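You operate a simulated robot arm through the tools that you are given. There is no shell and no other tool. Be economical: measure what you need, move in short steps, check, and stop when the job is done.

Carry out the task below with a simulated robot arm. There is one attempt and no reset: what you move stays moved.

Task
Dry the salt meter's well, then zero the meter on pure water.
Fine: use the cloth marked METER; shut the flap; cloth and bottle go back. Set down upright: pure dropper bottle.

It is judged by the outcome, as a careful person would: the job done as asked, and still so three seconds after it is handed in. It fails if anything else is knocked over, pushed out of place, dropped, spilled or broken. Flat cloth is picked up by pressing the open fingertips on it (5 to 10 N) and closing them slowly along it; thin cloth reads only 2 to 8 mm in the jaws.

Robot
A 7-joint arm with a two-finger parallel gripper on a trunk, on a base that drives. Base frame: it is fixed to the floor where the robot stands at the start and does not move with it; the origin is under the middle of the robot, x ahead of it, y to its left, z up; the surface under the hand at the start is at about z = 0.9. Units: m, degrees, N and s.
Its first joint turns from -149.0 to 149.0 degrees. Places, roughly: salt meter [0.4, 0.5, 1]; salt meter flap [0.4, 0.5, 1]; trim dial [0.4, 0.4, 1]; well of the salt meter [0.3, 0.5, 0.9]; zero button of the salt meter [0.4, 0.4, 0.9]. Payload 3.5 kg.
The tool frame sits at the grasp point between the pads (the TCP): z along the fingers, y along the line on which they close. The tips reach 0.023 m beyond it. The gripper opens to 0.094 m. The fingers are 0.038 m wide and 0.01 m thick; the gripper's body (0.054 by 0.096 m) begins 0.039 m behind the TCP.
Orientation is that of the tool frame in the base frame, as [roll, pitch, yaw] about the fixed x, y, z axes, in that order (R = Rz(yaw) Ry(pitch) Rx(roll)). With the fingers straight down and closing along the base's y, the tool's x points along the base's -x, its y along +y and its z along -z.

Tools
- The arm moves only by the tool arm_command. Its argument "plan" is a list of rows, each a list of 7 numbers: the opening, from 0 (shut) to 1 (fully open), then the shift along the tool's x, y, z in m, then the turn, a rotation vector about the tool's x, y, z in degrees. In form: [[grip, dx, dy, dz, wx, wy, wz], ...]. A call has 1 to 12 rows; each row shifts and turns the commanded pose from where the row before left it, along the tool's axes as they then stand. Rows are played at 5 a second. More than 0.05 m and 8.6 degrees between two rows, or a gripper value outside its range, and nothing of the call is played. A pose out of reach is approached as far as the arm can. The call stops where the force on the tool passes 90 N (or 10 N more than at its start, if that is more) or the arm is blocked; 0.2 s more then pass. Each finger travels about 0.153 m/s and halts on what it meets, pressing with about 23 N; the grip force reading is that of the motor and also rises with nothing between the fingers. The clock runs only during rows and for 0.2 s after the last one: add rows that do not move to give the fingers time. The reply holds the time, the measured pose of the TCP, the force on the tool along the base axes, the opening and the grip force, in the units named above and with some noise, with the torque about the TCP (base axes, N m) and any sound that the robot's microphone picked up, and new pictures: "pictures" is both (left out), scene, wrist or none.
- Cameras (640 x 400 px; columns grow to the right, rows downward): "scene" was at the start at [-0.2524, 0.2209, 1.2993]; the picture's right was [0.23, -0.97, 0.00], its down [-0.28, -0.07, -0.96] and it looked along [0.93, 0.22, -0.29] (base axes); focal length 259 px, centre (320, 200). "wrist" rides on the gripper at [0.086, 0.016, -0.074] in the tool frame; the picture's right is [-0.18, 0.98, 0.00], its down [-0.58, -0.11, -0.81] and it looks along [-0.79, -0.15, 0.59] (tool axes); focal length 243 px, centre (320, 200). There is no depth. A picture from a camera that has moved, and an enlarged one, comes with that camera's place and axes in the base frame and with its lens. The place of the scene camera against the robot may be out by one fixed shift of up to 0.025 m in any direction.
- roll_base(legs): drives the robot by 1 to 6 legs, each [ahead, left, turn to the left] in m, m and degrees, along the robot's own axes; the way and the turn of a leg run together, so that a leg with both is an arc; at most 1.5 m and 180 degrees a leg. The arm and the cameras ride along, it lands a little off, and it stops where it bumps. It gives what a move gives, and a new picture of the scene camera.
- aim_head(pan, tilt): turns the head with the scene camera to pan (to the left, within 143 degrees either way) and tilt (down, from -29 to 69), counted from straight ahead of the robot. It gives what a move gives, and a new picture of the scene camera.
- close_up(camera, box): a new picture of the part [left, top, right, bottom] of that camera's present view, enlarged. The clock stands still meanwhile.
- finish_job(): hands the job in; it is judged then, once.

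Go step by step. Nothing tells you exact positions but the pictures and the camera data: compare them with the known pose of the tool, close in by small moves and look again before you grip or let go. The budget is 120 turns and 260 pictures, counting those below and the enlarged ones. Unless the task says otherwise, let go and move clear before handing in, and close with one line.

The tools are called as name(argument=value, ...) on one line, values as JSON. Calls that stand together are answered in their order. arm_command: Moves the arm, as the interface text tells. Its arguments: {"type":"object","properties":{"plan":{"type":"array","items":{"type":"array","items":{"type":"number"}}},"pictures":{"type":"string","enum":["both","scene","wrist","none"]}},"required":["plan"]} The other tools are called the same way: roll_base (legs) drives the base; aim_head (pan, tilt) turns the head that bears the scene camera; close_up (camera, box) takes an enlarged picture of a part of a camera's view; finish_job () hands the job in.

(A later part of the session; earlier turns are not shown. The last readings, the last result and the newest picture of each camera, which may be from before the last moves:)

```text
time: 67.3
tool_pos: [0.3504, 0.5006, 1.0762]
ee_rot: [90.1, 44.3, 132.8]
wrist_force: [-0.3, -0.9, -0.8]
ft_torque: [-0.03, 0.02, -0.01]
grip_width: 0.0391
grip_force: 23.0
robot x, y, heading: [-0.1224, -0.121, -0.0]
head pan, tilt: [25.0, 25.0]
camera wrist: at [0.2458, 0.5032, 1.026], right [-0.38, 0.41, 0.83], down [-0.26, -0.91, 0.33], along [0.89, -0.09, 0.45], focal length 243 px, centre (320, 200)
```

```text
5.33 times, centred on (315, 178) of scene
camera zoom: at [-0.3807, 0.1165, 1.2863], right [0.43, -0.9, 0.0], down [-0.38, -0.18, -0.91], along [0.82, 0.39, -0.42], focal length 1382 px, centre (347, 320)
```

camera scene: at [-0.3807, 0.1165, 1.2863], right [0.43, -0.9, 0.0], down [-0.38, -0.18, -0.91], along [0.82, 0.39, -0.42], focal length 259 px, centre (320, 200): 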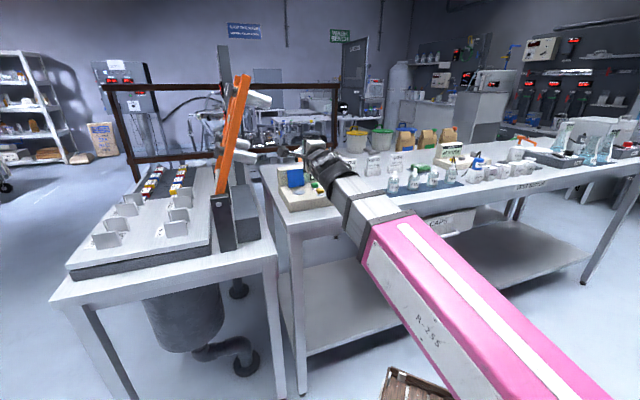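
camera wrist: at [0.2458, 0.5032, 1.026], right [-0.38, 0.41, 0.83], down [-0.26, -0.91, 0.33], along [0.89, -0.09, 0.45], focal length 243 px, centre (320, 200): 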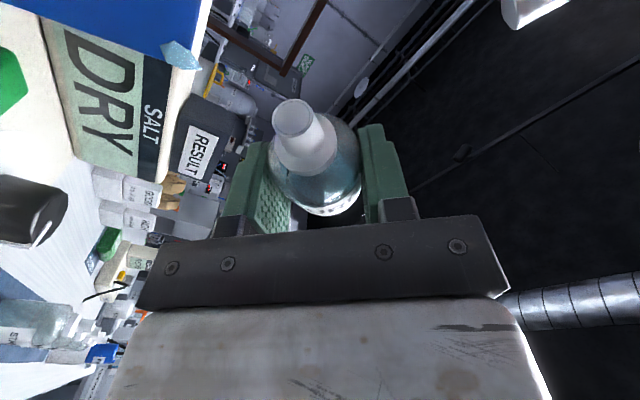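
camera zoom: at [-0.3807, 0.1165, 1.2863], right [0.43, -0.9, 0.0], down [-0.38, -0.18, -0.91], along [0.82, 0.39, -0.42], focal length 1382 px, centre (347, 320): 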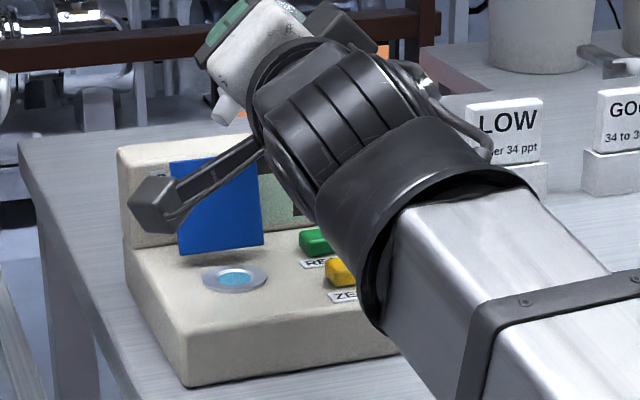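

I'll roll back to level now and check.

arm_command(plan=[[0.35, -0.0028, -0.0027, 0, 0, 0, 8], [0.35, -0.0026, -0.0019, 0, 0, 0, 8], [0.35, -0.0022, -0.0011, 0, 0, 0, 8], [0.35, -0.0016, -0.0006, 0, 0, 0, 8], [0.35, -0.0008, 0, 0, 0, 0, 8], [0.35, 0, 0, 0, 0, 0, 8], [0.35, 0, 0, 0, 0, 0, 0]], pictures="wrist")

close_up(camera="scene", box=[270, 150, 350, 215])

```text
time: 68.9
tool_pos: [0.3582, 0.4894, 1.0759]
ee_rot: [90.0, -3.9, 132.7]
wrist_force: [0.5, 0.1, -0.4]
ft_torque: [-0.03, 0.0, 0.01]
grip_width: 0.0387
grip_force: 23.0
robot x, y, heading: [-0.1218, -0.1193, 0.1]
head pan, tilt: [25.0, 25.0]
camera wrist: at [0.2458, 0.5021, 1.097], right [0.17, -0.18, 0.97], down [-0.2, -0.97, -0.15], along [0.96, -0.17, -0.2], focal length 243 px, centre (320, 200)
```

wrist: 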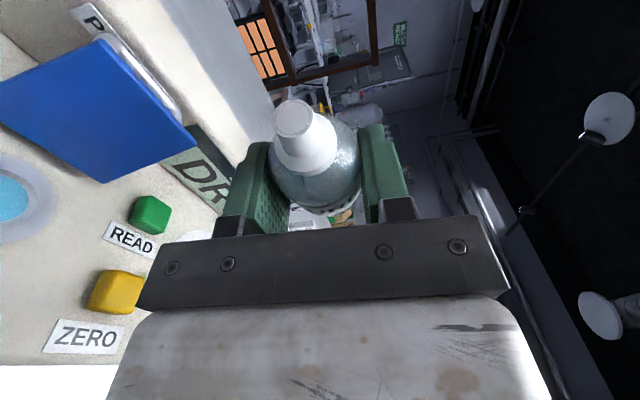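

```text
6.15 times, centred on (310, 182) of scene
camera zoom: at [-0.3807, 0.1165, 1.2863], right [0.43, -0.9, 0.0], down [-0.38, -0.18, -0.91], along [0.82, 0.39, -0.42], focal length 1595 px, centre (382, 308)
```

zoom: 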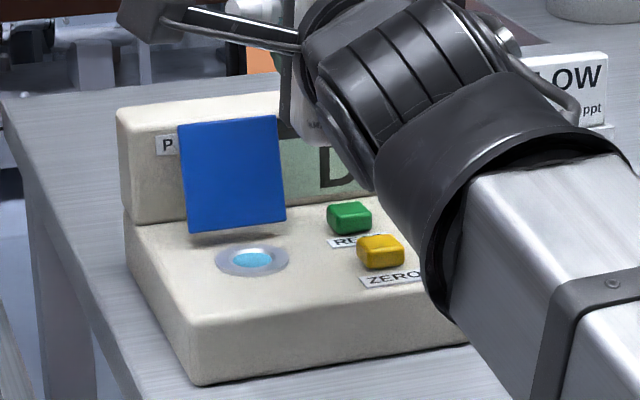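

There's more water but it still reads DRY. One more short pour.

arm_command(plan=[[0.35, 0, 0, 0, 0, 0, -8], [0.35, 0.0008, 0, 0, 0, 0, -8], [0.35, 0.0016, 0.0003, 0, 0, 0, -8], [0.35, 0.0023, 0.0008, 0, 0, 0, -8], [0.35, 0.0028, 0.0015, 0, 0, 0, -8], [0.35, 0.0031, 0.0023, 0, 0, 0, -8]], pictures="wrist")

arm_command(plan=[[0.35, -0.0028, -0.0027, 0, 0, 0, 8], [0.35, -0.0026, -0.0019, 0, 0, 0, 8], [0.35, -0.0022, -0.0011, 0, 0, 0, 8], [0.35, -0.0016, -0.0006, 0, 0, 0, 8], [0.35, -0.0008, 0, 0, 0, 0, 8], [0.35, 0, 0, 0, 0, 0, 8], [0.35, 0, 0, 0, 0, 0, 0]], pictures="wrist")

close_up(camera="scene", box=[270, 150, 350, 215])

```text
time: 70.3
tool_pos: [0.3498, 0.4987, 1.0764]
ee_rot: [89.9, 44.3, 132.8]
wrist_force: [0.3, -0.7, 0.2]
ft_torque: [-0.02, 0.03, 0.0]
grip_width: 0.0384
grip_force: 22.9
robot x, y, heading: [-0.1236, -0.126, 0.3]
head pan, tilt: [25.0, 25.0]
camera wrist: at [0.2452, 0.5031, 1.0262], right [-0.38, 0.41, 0.83], down [-0.26, -0.91, 0.33], along [0.89, -0.09, 0.45], focal length 243 px, centre (320, 200)
```

wrist: 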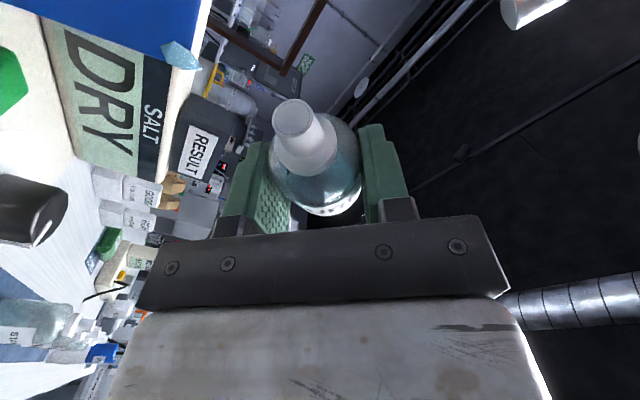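

```text
time: 71.9
tool_pos: [0.3586, 0.4891, 1.0768]
ee_rot: [89.9, -4.0, 132.7]
wrist_force: [0.1, 1.1, -0.7]
ft_torque: [0.0, 0.0, 0.01]
grip_width: 0.0387
grip_force: 22.9
robot x, y, heading: [-0.1193, -0.1223, 0.1]
head pan, tilt: [25.0, 25.0]
camera wrist: at [0.2454, 0.5024, 1.0977], right [0.17, -0.18, 0.97], down [-0.2, -0.97, -0.15], along [0.96, -0.17, -0.2], focal length 243 px, centre (320, 200)
```

wrist: 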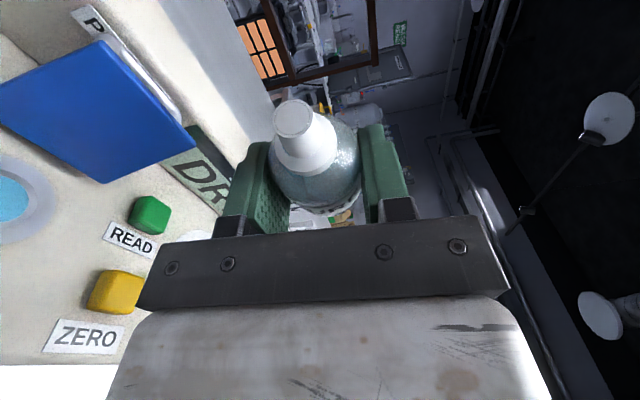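

```text
6.15 times, centred on (310, 182) of scene
camera zoom: at [-0.3807, 0.1165, 1.2863], right [0.43, -0.9, 0.0], down [-0.38, -0.18, -0.91], along [0.82, 0.39, -0.42], focal length 1595 px, centre (382, 308)
```

zoom: 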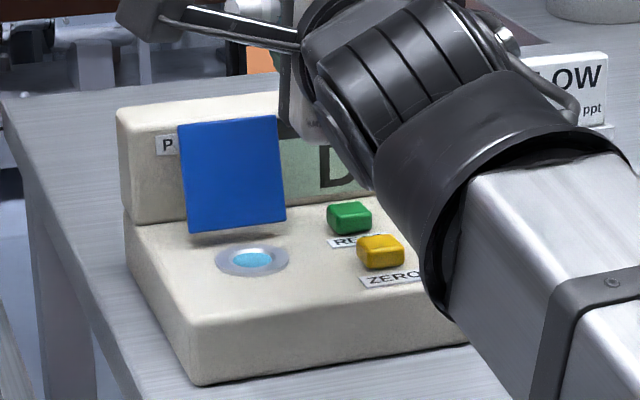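

It still reads DRY. I'll look at the fill level from the better angle before adding more.

arm_command(plan=[[0.35, 0, 0, 0, 8.3, 0, 0], [0.35, 0, 0, 0, 8.3, 0, 0], [0.35, 0, 0, 0, 8.3, 0, 0], [0.35, 0, 0, 0, 0, 0, 8], [0.35, 0, 0, 0, 0, 0, 8], [0.35, 0, 0, 0, 0, 0, 8], [0.35, 0, 0, 0, 0, 0, 8], [0.35, 0, 0, 0, 0, 0, 6], [0.35, 0, 0, 0, 0, 0, 0]], pictures="none")

close_up(camera="wrist", box=[130, 150, 250, 250])

close_up(camera="scene", box=[270, 140, 360, 215])

```text
time: 73.9
tool_pos: [0.3582, 0.491, 1.0761]
ee_rot: [122.2, -37.6, 113.6]
wrist_force: [0.9, 0.0, 0.0]
ft_torque: [-0.01, 0.0, -0.02]
grip_width: 0.0388
grip_force: 22.9
robot x, y, heading: [-0.1192, -0.1185, 0.0]
head pan, tilt: [25.0, 25.0]
```

```text
4.00 times, centred on (190, 200) of wrist
camera zoom: at [0.2935, 0.5019, 1.1703], right [0.74, -0.39, 0.55], down [-0.41, -0.91, -0.09], along [0.53, -0.16, -0.83], focal length 970 px, centre (840, 200)
```

zoom: 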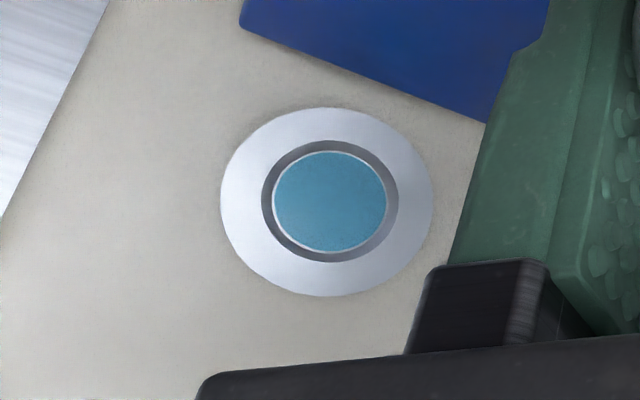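

```text
5.33 times, centred on (315, 178) of scene
camera zoom: at [-0.3807, 0.1165, 1.2863], right [0.43, -0.9, 0.0], down [-0.38, -0.18, -0.91], along [0.82, 0.39, -0.42], focal length 1382 px, centre (347, 320)
```

zoom: 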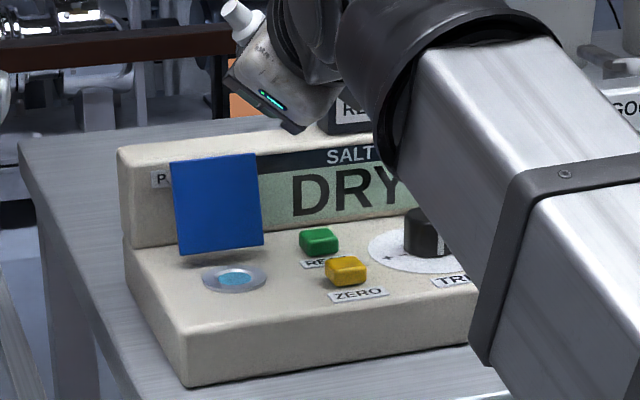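

The well is now filled to about the original level, so I'll stop pouring; DRY may clear only once the flap shuts or a reading is taken. I'll carry the bottle back to above its place and roll it upright.

arm_command(plan=[[0.35, -0.0372, 0.0245, -0.007, 0, 0, 0], [0.35, -0.0372, 0.0245, -0.007, 0, 0, 0], [0.35, -0.0372, 0.0245, -0.007, 0, 0, 0], [0.35, -0.0372, 0.0245, -0.007, 0, 0, 0], [0.35, -0.0372, 0.0245, -0.007, 0, 0, 0], [0.35, 0, 0, 0, 0, 0, 8], [0.35, 0, 0, 0, 0, 0, 8], [0.35, 0, 0, 0, 0, 0, 8], [0.35, 0, 0, 0, 0, 0, 8], [0.35, 0, 0, 0, 0, 0, 8], [0.35, 0, 0, 0, 0, 0, 8], [0.35, 0, 0, 0, 0, 0, 0]])

```text
time: 76.5
tool_pos: [0.4783, 0.3018, 1.0595]
ee_rot: [-179.2, -65.1, 43.5]
wrist_force: [0.0, -0.4, -1.0]
ft_torque: [0.02, 0.0, 0.01]
grip_width: 0.0386
grip_force: 22.9
robot x, y, heading: [-0.1167, -0.1215, -0.2]
head pan, tilt: [25.0, 25.0]
camera scene: at [-0.3807, 0.1165, 1.2863], right [0.43, -0.9, 0.0], down [-0.38, -0.18, -0.91], along [0.82, 0.39, -0.42], focal length 259 px, centre (320, 200)
camera wrist: at [0.469, 0.2674, 1.168], right [0.63, -0.76, -0.17], down [-0.77, -0.6, -0.19], along [0.04, 0.25, -0.97], focal length 243 px, centre (320, 200)
```

scene: 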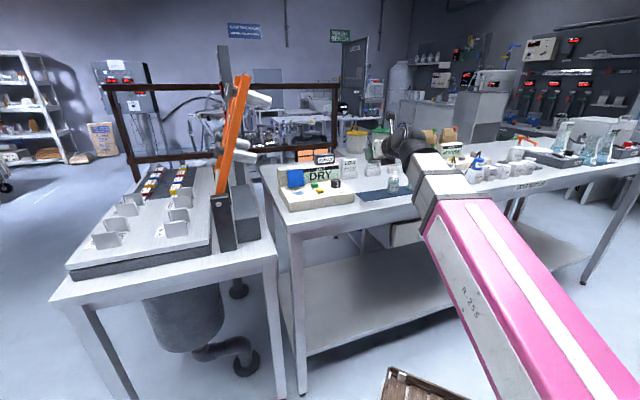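
wrist: 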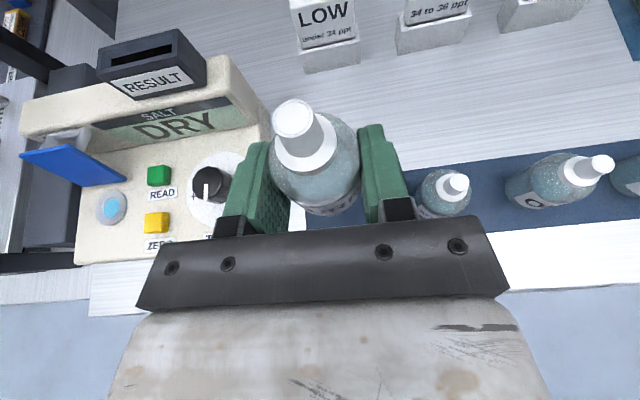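

The bottle is upright over its spot. I'll lower it straight down in steps.

arm_command(plan=[[0.35, -0.0345, 0, 0.017, 0, 0, 0], [0.35, -0.0345, 0, 0.0162, 0, 0, 0], [0.35, -0.0345, 0, 0.0162, 0, 0, 0], [0.35, -0.003, 0, 0.0014, 0, 0, 0], [0.35, 0, 0, 0, 0, 0, 0]], pictures="wrist")

```text
time: 77.7
tool_pos: [0.48, 0.3014, 0.9413]
ee_rot: [-179.4, -65.2, 43.8]
wrist_force: [-0.7, 0.3, -0.3]
ft_torque: [-0.01, -0.01, 0.01]
grip_width: 0.0388
grip_force: 23.0
robot x, y, heading: [-0.1205, -0.1233, 0.2]
head pan, tilt: [25.0, 25.0]
camera wrist: at [0.4694, 0.2682, 1.0498], right [0.63, -0.76, -0.17], down [-0.77, -0.6, -0.19], along [0.04, 0.25, -0.97], focal length 243 px, centre (320, 200)
```

wrist: 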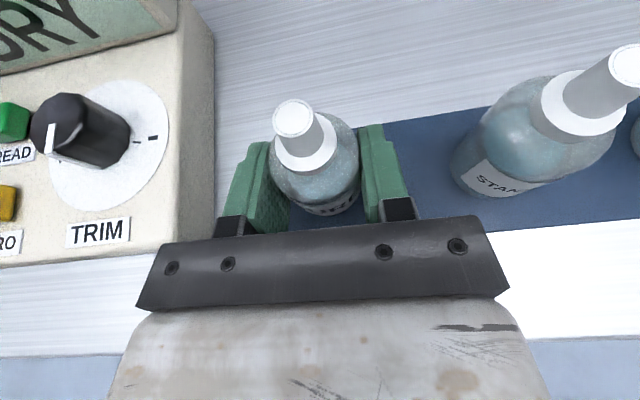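

arm_command(plan=[[0.35, -0.0022, 0, 0.001, 0, 0, 0], [0.35, -0.0014, 0, 0.0007, 0, 0, 0], [0.35, 0, 0, 0, 0, 0, 0]], pictures="none")

```text
time: 78.5
tool_pos: [0.48, 0.3014, 0.9379]
ee_rot: [-179.3, -65.3, 43.9]
wrist_force: [0.2, -0.2, 9.0]
ft_torque: [0.02, -0.09, -0.01]
grip_width: 0.0388
grip_force: 23.1
robot x, y, heading: [-0.1202, -0.1182, 0.0]
head pan, tilt: [25.0, 25.0]
```

The bottle is standing on the mat with 9 N of contact. I'll release slowly and back straight out.

arm_command(plan=[[0.45, 0, 0, 0, 0, 0, 0], [0.6, 0, 0, 0, 0, 0, 0], [0.8, 0, 0, 0, 0, 0, 0], [0.8, 0, 0, 0, 0, 0, 0], [0.8, 0, 0, -0.03, 0, 0, 0], [0.8, 0, 0, -0.04, 0, 0, 0], [0.8, 0, 0, -0.04, 0, 0, 0], [0.8, 0, 0, 0, 0, 0, 0]])

```text
time: 80.3
tool_pos: [0.408, 0.2322, 0.9852]
ee_rot: [-179.4, -65.2, 43.8]
wrist_force: [-0.4, 0.3, 0.4]
ft_torque: [0.02, 0.0, 0.0]
grip_width: 0.0751
grip_force: 0.2
robot x, y, heading: [-0.1176, -0.1192, 0.2]
head pan, tilt: [25.0, 25.0]
camera scene: at [-0.3807, 0.1165, 1.2863], right [0.43, -0.9, 0.0], down [-0.38, -0.18, -0.91], along [0.82, 0.39, -0.42], focal length 259 px, centre (320, 200)
camera wrist: at [0.3979, 0.1995, 1.0924], right [0.63, -0.76, -0.17], down [-0.77, -0.6, -0.19], along [0.04, 0.25, -0.97], focal length 243 px, centre (320, 200)
```

scene: 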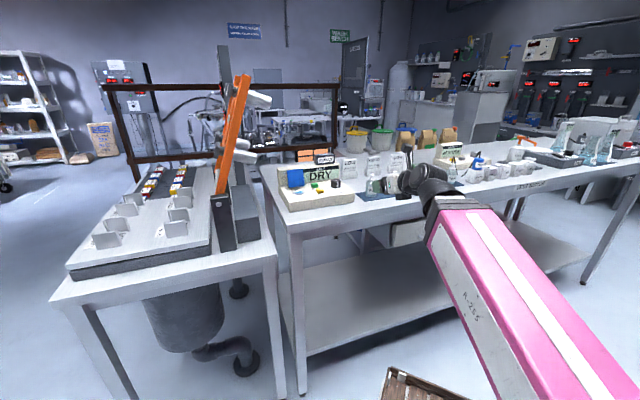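
wrist: 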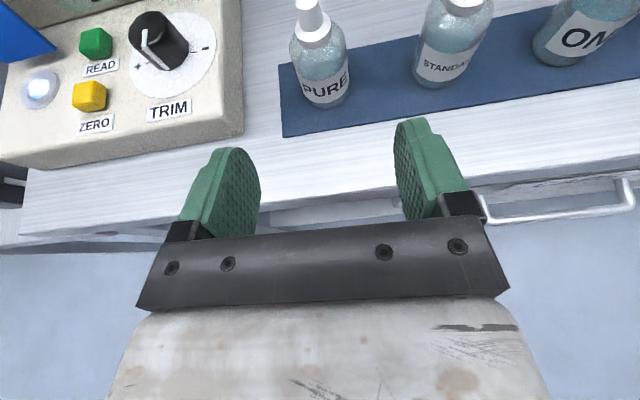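

The bottle is back, upright with its label facing out. Now for the flap: I'll rise, bring the hand vertical again and turn it to yaw 135 to work from behind the flap.

arm_command(plan=[[0.5, 0.0363, 0, -0.0168, 0, 0, 0], [0.3, 0.0363, 0, -0.0168, 0, 0, 0], [0, 0, 0, 0, 0, -8, 0], [0, 0, 0, 0, 0, -8, 0], [0, 0, 0, 0, 0, -8, 0], [0, 0, 0, 0, 0, -8, 0], [0, 0, 0, 0, 0, -8, 0], [0, 0, 0, 0, 0, -8, 0], [0, 0, 0, 0, 0, -8, 0], [0, 0, 0, 0, 0, -8, 0], [0, 0, 0, 0, 0, 0, 0]])

```text
time: 82.7
tool_pos: [0.4092, 0.2317, 1.0637]
ee_rot: [-179.7, -1.1, 44.4]
wrist_force: [0.1, -0.5, 0.3]
ft_torque: [-0.01, 0.01, 0.0]
grip_width: 0.0
grip_force: 23.0
robot x, y, heading: [-0.1217, -0.1192, 0.1]
head pan, tilt: [25.0, 25.0]
camera scene: at [-0.3807, 0.1165, 1.2863], right [0.43, -0.9, 0.0], down [-0.38, -0.18, -0.91], along [0.82, 0.39, -0.42], focal length 259 px, centre (320, 200)
camera wrist: at [0.4814, 0.2802, 1.1394], right [0.56, -0.83, -0.01], down [-0.5, -0.34, 0.8], along [-0.66, -0.44, -0.61], focal length 243 px, centre (320, 200)
```

scene: 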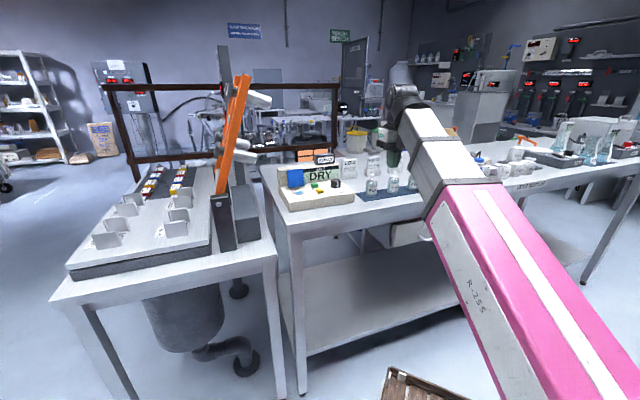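
wrist: 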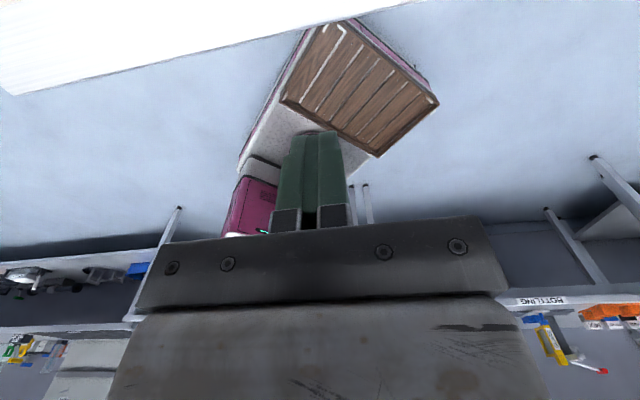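

Now I'll turn to yaw 135.

arm_command(plan=[[0, 0, 0, 0, 0, 0, -8], [0, 0, 0, 0, 0, 0, -8], [0, 0, 0, 0, 0, 0, -8], [0, 0, 0, 0, 0, 0, -8], [0, 0, 0, 0, 0, 0, -8], [0, 0, 0, 0, 0, 0, -8], [0, 0, 0, 0, 0, 0, -8], [0, 0, 0, 0, 0, 0, -8], [0, 0, 0, 0, 0, 0, -8], [0, 0, 0, 0, 0, 0, -8], [0, 0, 0, 0, 0, 0, -8], [0, 0, 0, 0, 0, 0, -3]], pictures="none")

```text
time: 85.3
tool_pos: [0.4082, 0.2318, 1.0642]
ee_rot: [178.8, -0.2, 135.6]
wrist_force: [0.9, -0.6, 0.3]
ft_torque: [-0.03, -0.01, -0.01]
grip_width: 0.0001
grip_force: 23.0
robot x, y, heading: [-0.1183, -0.1197, 0.4]
head pan, tilt: [25.0, 25.0]
```

I'll move over the front of the meter, left of the flap, to view it from the side.

arm_command(plan=[[0, 0.0436, 0.0172, -0.005, 0, 0, 0], [0, 0.0436, 0.0172, -0.005, 0, 0, 0], [0, 0.0436, 0.0172, -0.005, 0, 0, 0], [0, 0.0436, 0.0172, -0.005, 0, 0, 0], [0, 0.0436, 0.0172, -0.005, 0, 0, 0], [0, 0.0436, 0.0172, -0.005, 0, 0, 0], [0, 0.0436, 0.0172, -0.005, 0, 0, 0], [0, 0, 0, 0, 0, 0, 0]])

```text
time: 87.1
tool_pos: [0.2791, 0.5286, 1.1004]
ee_rot: [178.9, 0.0, 135.3]
wrist_force: [21.5, -43.9, -11.0]
ft_torque: [2.36, 0.81, 1.26]
grip_width: 0.0
grip_force: 22.8
robot x, y, heading: [-0.1195, -0.1193, 0.3]
head pan, tilt: [25.0, 25.0]
camera scene: at [-0.3794, 0.1148, 1.2867], right [0.43, -0.9, 0.0], down [-0.38, -0.18, -0.91], along [0.82, 0.39, -0.42], focal length 259 px, centre (320, 200)
camera wrist: at [0.2273, 0.6006, 1.1747], right [0.82, 0.57, 0.02], down [0.33, -0.5, 0.8], along [0.47, -0.66, -0.6], focal length 243 px, centre (320, 200)
```

scene: 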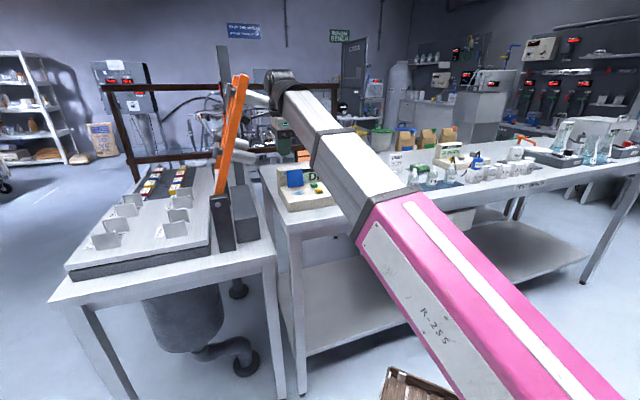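
wrist: 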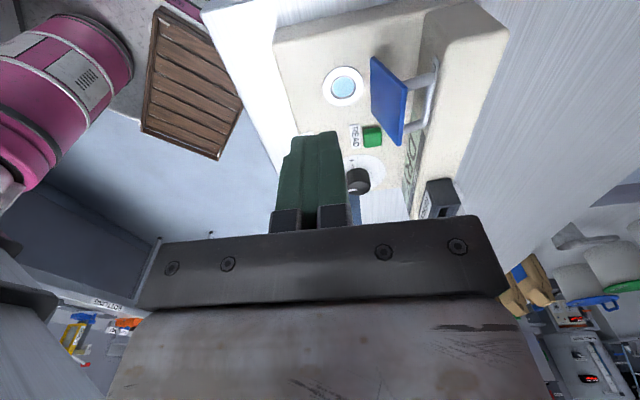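

There's a contact force, with the camera stalk touching the equipment on the left. I'm backing off to the right immediately.

arm_command(plan=[[0, -0.02, 0, 0, 0, 0, 0], [0, -0.025, 0, 0, 0, 0, 0], [0, 0, 0, 0, 0, 0, 0]])

close_up(camera="scene", box=[190, 50, 310, 250])

close_up(camera="wrist", box=[320, 10, 480, 130])

```text
time: 87.9
tool_pos: [0.3081, 0.501, 1.1029]
ee_rot: [178.7, -0.3, 135.5]
wrist_force: [0.7, 0.2, -0.6]
ft_torque: [-0.01, -0.01, -0.03]
grip_width: 0.0
grip_force: 23.2
robot x, y, heading: [-0.1193, -0.1229, 0.1]
head pan, tilt: [25.0, 25.0]
camera scene: at [-0.3808, 0.1167, 1.2863], right [0.43, -0.9, 0.0], down [-0.38, -0.18, -0.91], along [0.82, 0.39, -0.42], focal length 259 px, centre (320, 200)
camera wrist: at [0.2577, 0.5711, 1.1763], right [0.82, 0.57, 0.02], down [0.33, -0.5, 0.8], along [0.47, -0.65, -0.6], focal length 243 px, centre (320, 200)
```

scene: 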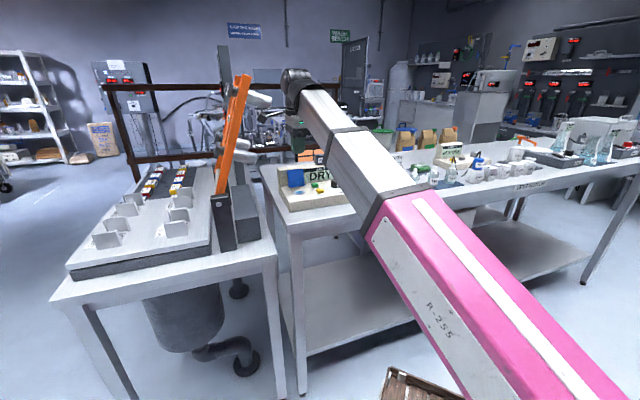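
wrist: 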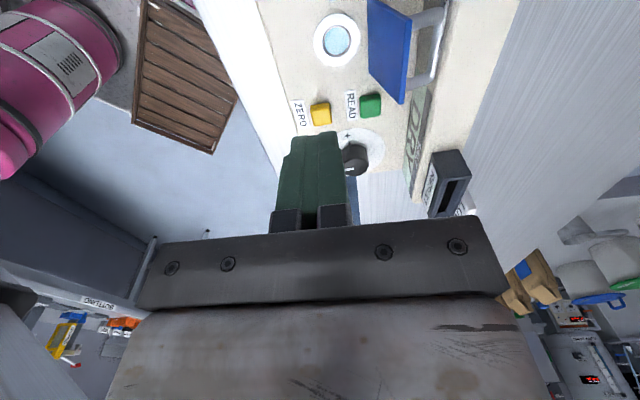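

```text
2.00 times, centred on (250, 150) of scene
camera zoom: at [-0.3808, 0.1167, 1.2863], right [0.43, -0.9, 0.0], down [-0.38, -0.18, -0.91], along [0.82, 0.39, -0.42], focal length 518 px, centre (460, 300)
```

zoom: 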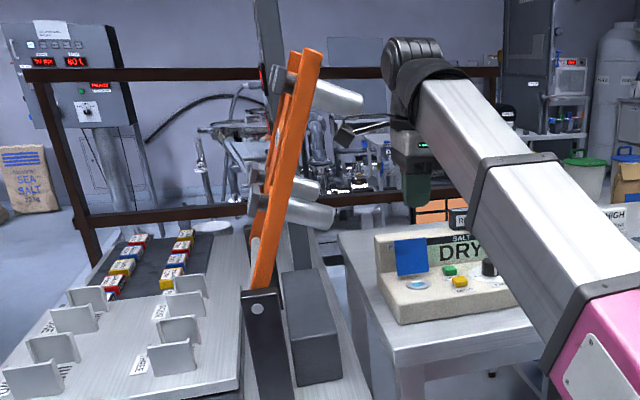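

```text
3.33 times, centred on (400, 70) of wrist
camera zoom: at [0.2577, 0.5711, 1.1763], right [0.82, 0.57, 0.02], down [0.33, -0.5, 0.8], along [0.47, -0.65, -0.6], focal length 809 px, centre (53, 633)
```

zoom: 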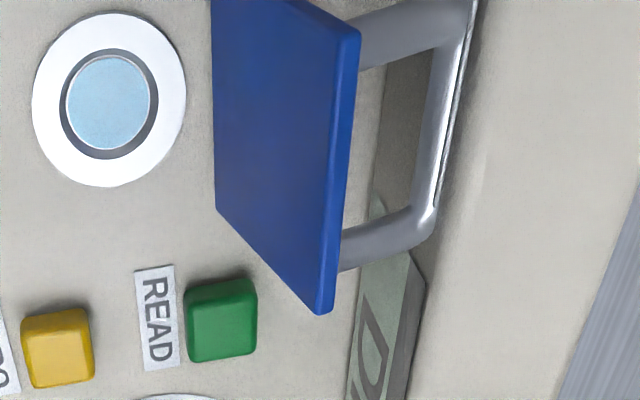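

No damage is visible: the lever still sits where it was. The flap's handle bar lies at about z 0.986 close to the wall, so I'll open the hand and put the rear fingertip just behind the flap's top edge, going down to just above it first.

arm_command(plan=[[0.5, 0, 0, 0, 0, 0, 0], [1, -0.005, 0.011, 0, 0, 0, 0], [1, 0, 0.011, 0, 0, 0, 0], [1, 0, 0, 0.03, 0, 0, 0], [1, 0, 0, 0.03, 0, 0, 0], [1, 0, 0, 0, 0, 0, 0]])

close_up(camera="wrist", box=[330, 50, 510, 200])

close_up(camera="scene", box=[260, 130, 360, 215])

```text
time: 89.3
tool_pos: [0.3278, 0.513, 1.0422]
ee_rot: [178.9, -0.2, 135.4]
wrist_force: [0.0, 0.1, -0.3]
ft_torque: [0.01, 0.0, 0.04]
grip_width: 0.094
grip_force: 0.0
robot x, y, heading: [-0.1194, -0.1176, 0.5]
head pan, tilt: [25.0, 25.0]
camera scene: at [-0.3807, 0.1165, 1.2863], right [0.43, -0.9, 0.0], down [-0.38, -0.18, -0.91], along [0.82, 0.39, -0.42], focal length 259 px, centre (320, 200)
camera wrist: at [0.2764, 0.5837, 1.1161], right [0.82, 0.57, 0.02], down [0.33, -0.5, 0.8], along [0.47, -0.65, -0.6], focal length 243 px, centre (320, 200)
```

scene: 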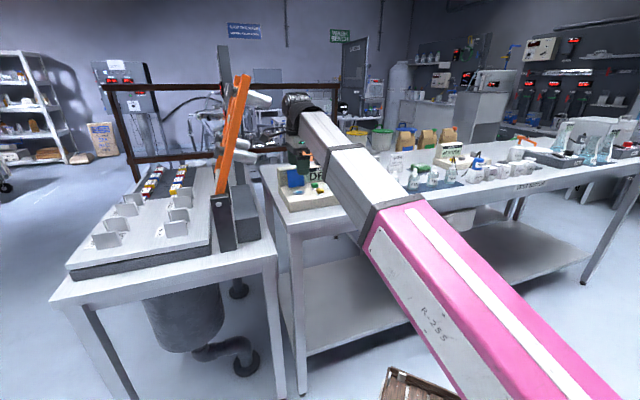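
wrist: 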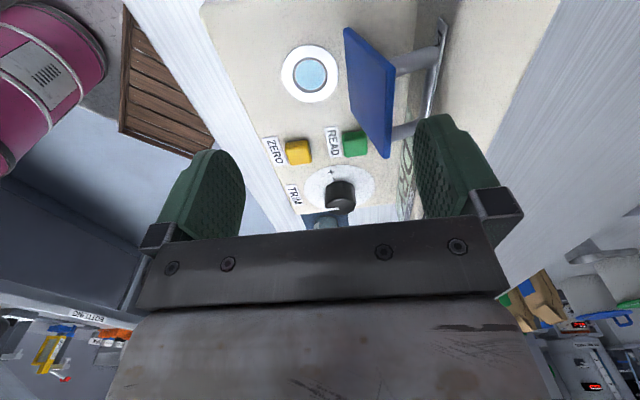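

```text
2.67 times, centred on (420, 125) of wrist
camera zoom: at [0.2764, 0.5837, 1.1161], right [0.82, 0.57, 0.02], down [0.33, -0.5, 0.8], along [0.47, -0.65, -0.6], focal length 647 px, centre (53, 400)
```

zoom: 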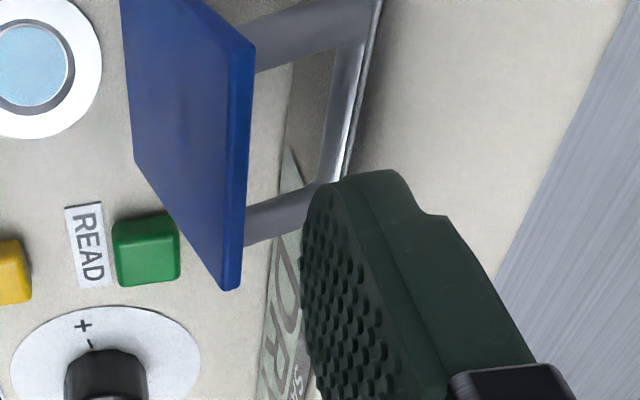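

```text
4.71 times, centred on (310, 172) of scene
camera zoom: at [-0.3807, 0.1165, 1.2863], right [0.43, -0.9, 0.0], down [-0.38, -0.18, -0.91], along [0.82, 0.39, -0.42], focal length 1220 px, centre (367, 329)
```

zoom: 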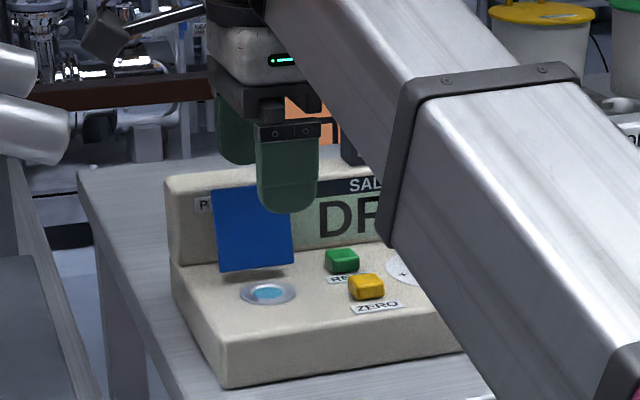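

The rear finger is above the gap between flap and handle bar. I'll shift 2 mm forward and descend gently behind the flap's top edge.

arm_command(plan=[[1, 0, -0.002, 0, 0, 0, 0], [1, 0, 0, 0.01, 0, 0, 0], [1, 0, 0, 0.008, 0, 0, 0], [1, 0, 0, 0.006, 0, 0, 0], [1, 0, 0, 0, 0, 0, 0]], pictures="none")

close_up(camera="wrist", box=[330, 50, 510, 200])

close_up(camera="scene", box=[260, 130, 360, 215])

```text
time: 90.5
tool_pos: [0.3267, 0.513, 1.019]
ee_rot: [178.8, -0.1, 135.4]
wrist_force: [-1.2, 1.1, 15.4]
ft_torque: [0.38, -0.74, 0.11]
grip_width: 0.0937
grip_force: 0.1
robot x, y, heading: [-0.1198, -0.1189, 0.4]
head pan, tilt: [25.0, 25.0]
```

```text
2.67 times, centred on (420, 125) of wrist
camera zoom: at [0.2751, 0.5834, 1.0938], right [0.82, 0.57, 0.02], down [0.33, -0.5, 0.8], along [0.47, -0.65, -0.6], focal length 647 px, centre (53, 400)
```

zoom: 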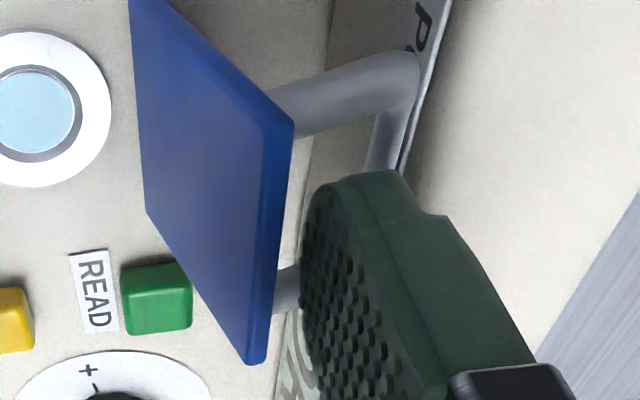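

```text
4.71 times, centred on (310, 172) of scene
camera zoom: at [-0.381, 0.1162, 1.2863], right [0.43, -0.9, 0.0], down [-0.38, -0.18, -0.91], along [0.82, 0.39, -0.42], focal length 1220 px, centre (367, 329)
```

zoom: 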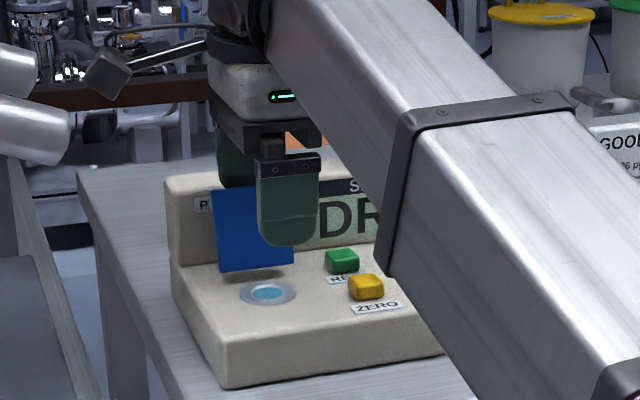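

The finger touched the handle bar lightly at 15 N. There's still room toward the flap, so I'll lift 3 mm, shift 4 mm forward and try lower.

arm_command(plan=[[1, 0, 0, -0.003, 0, 0, 0], [1, 0, -0.004, 0, 0, 0, 0], [1, 0, 0, 0.004, 0, 0, 0], [1, 0, 0, 0.004, 0, 0, 0], [1, 0, 0, 0, 0, 0, 0]], pictures="none")

close_up(camera="wrist", box=[330, 50, 510, 200])

```text
time: 91.6
tool_pos: [0.3239, 0.5112, 1.0192]
ee_rot: [178.2, -0.3, 135.7]
wrist_force: [-3.5, 2.8, 20.7]
ft_torque: [0.65, -0.67, 0.1]
grip_width: 0.0943
grip_force: 0.1
robot x, y, heading: [-0.1218, -0.1213, 0.1]
head pan, tilt: [25.0, 25.0]
stopped in row 5: the force on the tool passed its limit at 94 N (the readings are from after the stop); the commanded pose is now the measured one
```

```text
2.67 times, centred on (420, 125) of wrist
camera zoom: at [0.2724, 0.5821, 1.0937], right [0.82, 0.57, 0.03], down [0.32, -0.51, 0.8], along [0.47, -0.64, -0.6], focal length 647 px, centre (53, 400)
```

zoom: 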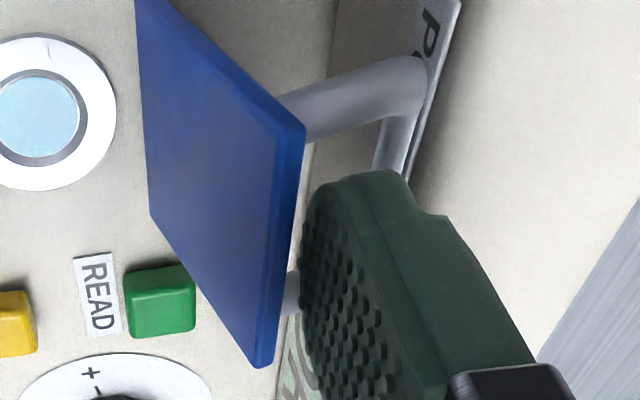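

The tip rests on the handle arms, but it's already about 6 mm below the flap's top edge. I'll ease up 1.5 mm and push forward.

arm_command(plan=[[1, 0, 0, -0.0015, 0, 0, 0], [1, 0, -0.006, 0, 0, 0, 0], [1, 0, -0.006, 0, 0, 0, 0], [1, 0, -0.006, 0, 0, 0, 0], [1, 0, 0, 0, 0, 0, 0]], pictures="wrist")

close_up(camera="scene", box=[260, 130, 360, 215])

```text
time: 92.8
tool_pos: [0.3114, 0.4995, 1.0221]
ee_rot: [177.5, -0.3, 135.5]
wrist_force: [2.0, 18.0, 80.6]
ft_torque: [3.03, -3.51, 0.38]
grip_width: 0.0942
grip_force: 0.1
robot x, y, heading: [-0.1208, -0.119, 0.6]
head pan, tilt: [25.0, 25.0]
camera wrist: at [0.2602, 0.5698, 1.0966], right [0.82, 0.57, 0.04], down [0.32, -0.51, 0.8], along [0.48, -0.64, -0.6], focal length 243 px, centre (320, 200)
```

wrist: 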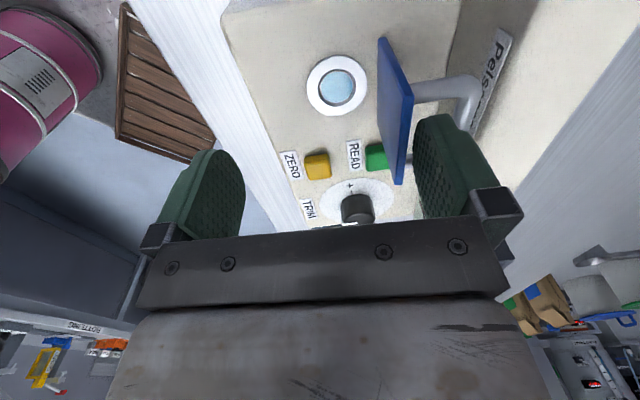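

```text
4.71 times, centred on (310, 172) of scene
camera zoom: at [-0.3819, 0.1154, 1.2863], right [0.43, -0.9, 0.0], down [-0.38, -0.18, -0.91], along [0.82, 0.39, -0.42], focal length 1220 px, centre (367, 329)
```

zoom: 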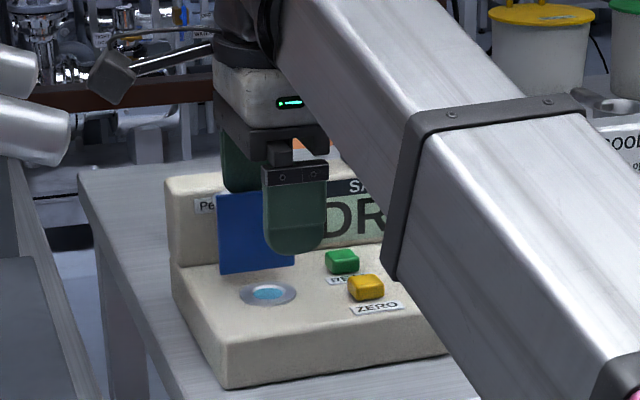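

The flap has come up to vertical but the rising handle presses up on the finger. I'll lift as I push on.

arm_command(plan=[[1, 0, 0, -0.004, 0, 0, 0], [1, 0, -0.005, -0.001, 0, 0, 0], [1, 0, -0.006, -0.001, 0, 0, 0], [1, 0, -0.006, 0, 0, 0, 0], [1, 0, 0, 0, 0, 0, 0]], pictures="wrist")

close_up(camera="scene", box=[260, 130, 360, 215])

```text
time: 94.0
tool_pos: [0.301, 0.4852, 1.0237]
ee_rot: [178.4, -0.1, 135.5]
wrist_force: [-4.1, 2.9, 2.4]
ft_torque: [0.17, -0.08, 0.23]
grip_width: 0.0937
grip_force: 0.1
robot x, y, heading: [-0.1208, -0.1198, 0.5]
head pan, tilt: [25.0, 25.0]
camera wrist: at [0.2488, 0.5559, 1.0983], right [0.82, 0.57, 0.03], down [0.32, -0.5, 0.8], along [0.47, -0.65, -0.6], focal length 243 px, centre (320, 200)
```

wrist: 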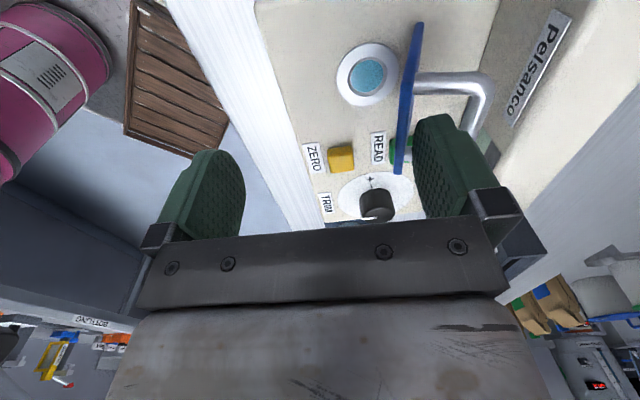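

```text
4.71 times, centred on (310, 172) of scene
camera zoom: at [-0.3809, 0.1164, 1.2863], right [0.43, -0.9, 0.0], down [-0.38, -0.18, -0.91], along [0.82, 0.39, -0.42], focal length 1220 px, centre (367, 329)
```

zoom: 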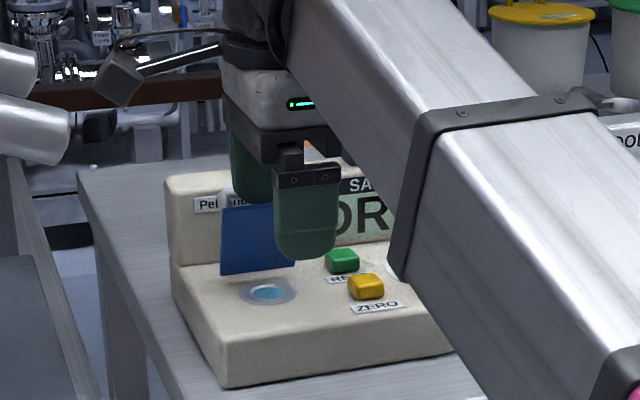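

It's working: the flap now leans forward. I'll continue pushing in small steps.

arm_command(plan=[[1, 0, -0.007, 0, 0, 0, 0], [1, 0, -0.007, 0, 0, 0, 0], [1, 0, -0.007, 0, 0, 0, 0], [1, 0, 0, 0, 0, 0, 0]], pictures="wrist")

close_up(camera="scene", box=[260, 130, 360, 215])

```text
time: 95.0
tool_pos: [0.2839, 0.4703, 1.024]
ee_rot: [178.3, -0.2, 135.5]
wrist_force: [0.0, 0.1, -0.1]
ft_torque: [0.01, -0.03, 0.06]
grip_width: 0.0941
grip_force: 0.1
robot x, y, heading: [-0.1208, -0.1228, 0.2]
head pan, tilt: [25.0, 25.0]
camera wrist: at [0.2335, 0.5412, 1.0984], right [0.82, 0.57, 0.03], down [0.32, -0.5, 0.8], along [0.47, -0.65, -0.6], focal length 243 px, centre (320, 200)
```

wrist: 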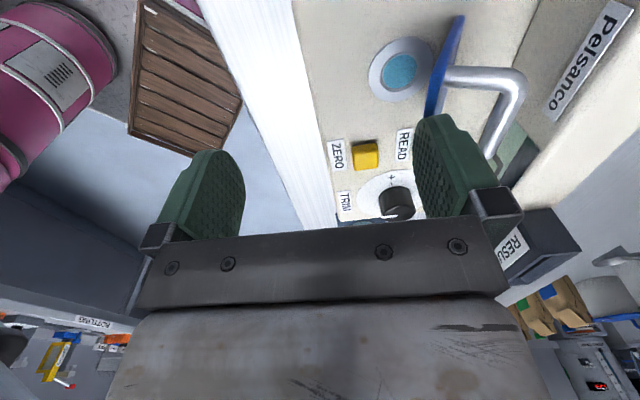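

```text
4.71 times, centred on (310, 172) of scene
camera zoom: at [-0.3808, 0.1165, 1.2863], right [0.43, -0.9, 0.0], down [-0.38, -0.18, -0.91], along [0.82, 0.39, -0.42], focal length 1220 px, centre (367, 329)
```

zoom: 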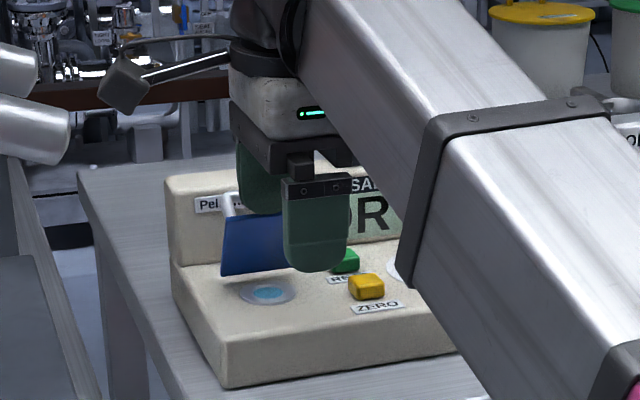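

The flap is about 35° forward and holding by friction. I'll lift, close the hand and move behind the handle bar to push it the rest of the way.

arm_command(plan=[[1, 0, 0, -0.025, 0, 0, 0], [0.5, 0, 0, 0, 0, 0, 0], [0, 0, 0, 0, 0, 0, 0], [0, 0, 0.038, 0, 0, 0, 0], [0, 0, 0.038, 0, 0, 0, 0], [0, 0, 0.038, 0, 0, 0, 0], [0, 0, 0, 0, 0, 0, 0]], pictures="wrist")

close_up(camera="wrist", box=[230, 40, 410, 190])

```text
time: 96.6
tool_pos: [0.3644, 0.5506, 1.0508]
ee_rot: [178.3, -0.3, 135.6]
wrist_force: [-0.3, -0.1, 0.8]
ft_torque: [0.04, 0.01, -0.03]
grip_width: 0.0
grip_force: 22.7
robot x, y, heading: [-0.1198, -0.1185, 0.6]
head pan, tilt: [25.0, 25.0]
camera wrist: at [0.3134, 0.6217, 1.125], right [0.82, 0.57, 0.03], down [0.32, -0.5, 0.8], along [0.47, -0.65, -0.6], focal length 243 px, centre (320, 200)
```

wrist: 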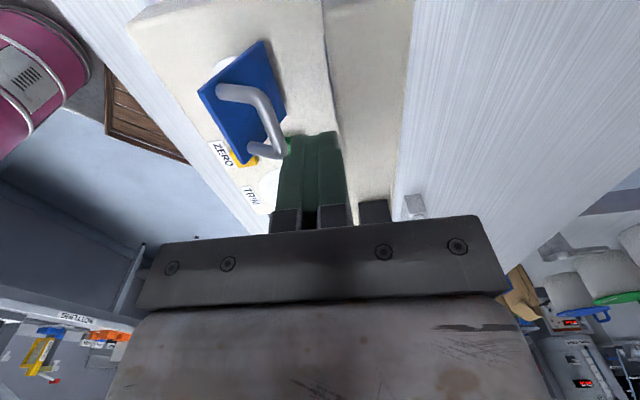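

```text
2.67 times, centred on (320, 115) of wrist
camera zoom: at [0.3134, 0.6217, 1.125], right [0.82, 0.57, 0.03], down [0.32, -0.5, 0.8], along [0.47, -0.65, -0.6], focal length 647 px, centre (320, 427)
```

zoom: 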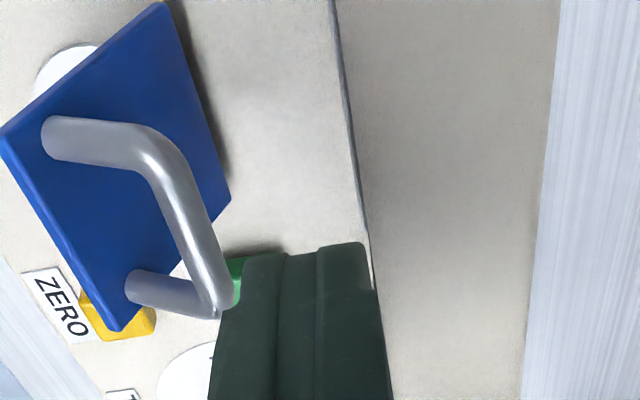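

I can see the handle clearly in front of the fingers. I'll descend behind it and push forward.

arm_command(plan=[[0, 0, 0, 0.022, 0, 0, 0], [0, 0, -0.002, 0.022, 0, 0, 0], [0, 0, -0.01, 0, 0, 0, 0], [0, 0, -0.01, 0, 0, 0, 0], [0, 0, -0.01, 0, 0, 0, 0], [0, 0, -0.01, 0.002, 0, 0, 0], [0, 0, 0, 0, 0, 0, 0]], pictures="wrist")

```text
time: 98.2
tool_pos: [0.3357, 0.5226, 1.0044]
ee_rot: [178.3, -0.2, 135.6]
wrist_force: [0.1, 0.0, 0.0]
ft_torque: [-0.01, 0.01, 0.01]
grip_width: 0.0
grip_force: 22.7
robot x, y, heading: [-0.1199, -0.1204, 0.1]
head pan, tilt: [25.0, 25.0]
camera wrist: at [0.2841, 0.5937, 1.0782], right [0.82, 0.57, 0.03], down [0.32, -0.5, 0.8], along [0.47, -0.65, -0.6], focal length 243 px, centre (320, 200)
```

wrist: 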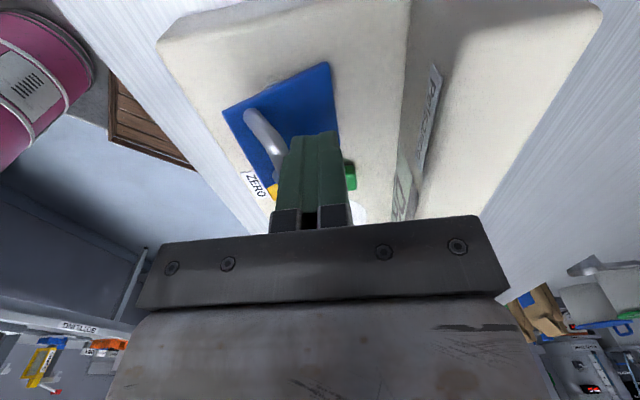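

The flap has gone down further. I'll check from the scene camera.

close_up(camera="wrist", box=[200, 40, 380, 210])

close_up(camera="scene", box=[260, 130, 360, 215])

```text
2.35 times, centred on (290, 125) of wrist
camera zoom: at [0.2841, 0.5937, 1.0782], right [0.82, 0.57, 0.03], down [0.32, -0.5, 0.8], along [0.47, -0.65, -0.6], focal length 571 px, centre (391, 376)
```

zoom: 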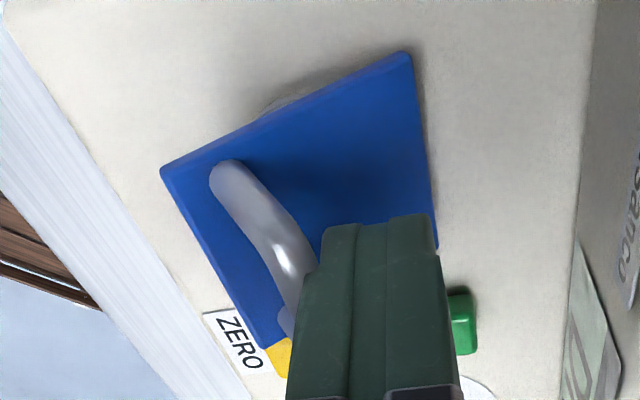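

```text
4.71 times, centred on (310, 172) of scene
camera zoom: at [-0.3808, 0.1165, 1.2863], right [0.43, -0.9, 0.0], down [-0.38, -0.18, -0.91], along [0.82, 0.39, -0.42], focal length 1220 px, centre (367, 329)
```

zoom: 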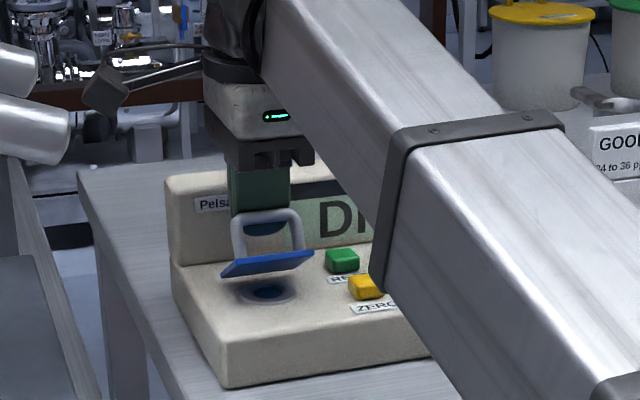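

Almost shut. I'll push the bar further forward and slightly down.

arm_command(plan=[[0, 0, -0.008, 0.002, 0, 0, 0], [0, 0, -0.008, 0.002, 0, 0, 0], [0, 0, -0.008, 0.002, 0, 0, 0], [0, 0, -0.006, 0.002, 0, 0, 0], [0, 0, 0, 0, 0, 0, 0]], pictures="none")

close_up(camera="scene", box=[260, 130, 360, 215])

```text
time: 99.4
tool_pos: [0.3187, 0.5072, 0.9948]
ee_rot: [177.7, -0.4, 135.5]
wrist_force: [37.5, 41.2, -37.1]
ft_torque: [0.74, -0.91, -0.29]
grip_width: 0.0
grip_force: 22.7
robot x, y, heading: [-0.1211, -0.1221, 0.1]
head pan, tilt: [25.0, 25.0]
```

```text
4.71 times, centred on (310, 172) of scene
camera zoom: at [-0.3788, 0.119, 1.2862], right [0.43, -0.9, 0.0], down [-0.38, -0.18, -0.91], along [0.82, 0.39, -0.42], focal length 1220 px, centre (367, 329)
```

zoom: 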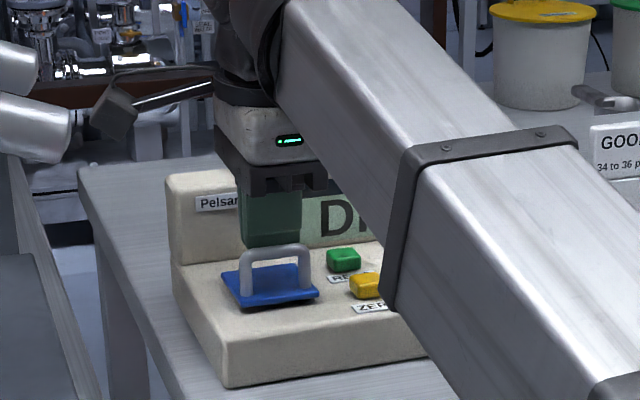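

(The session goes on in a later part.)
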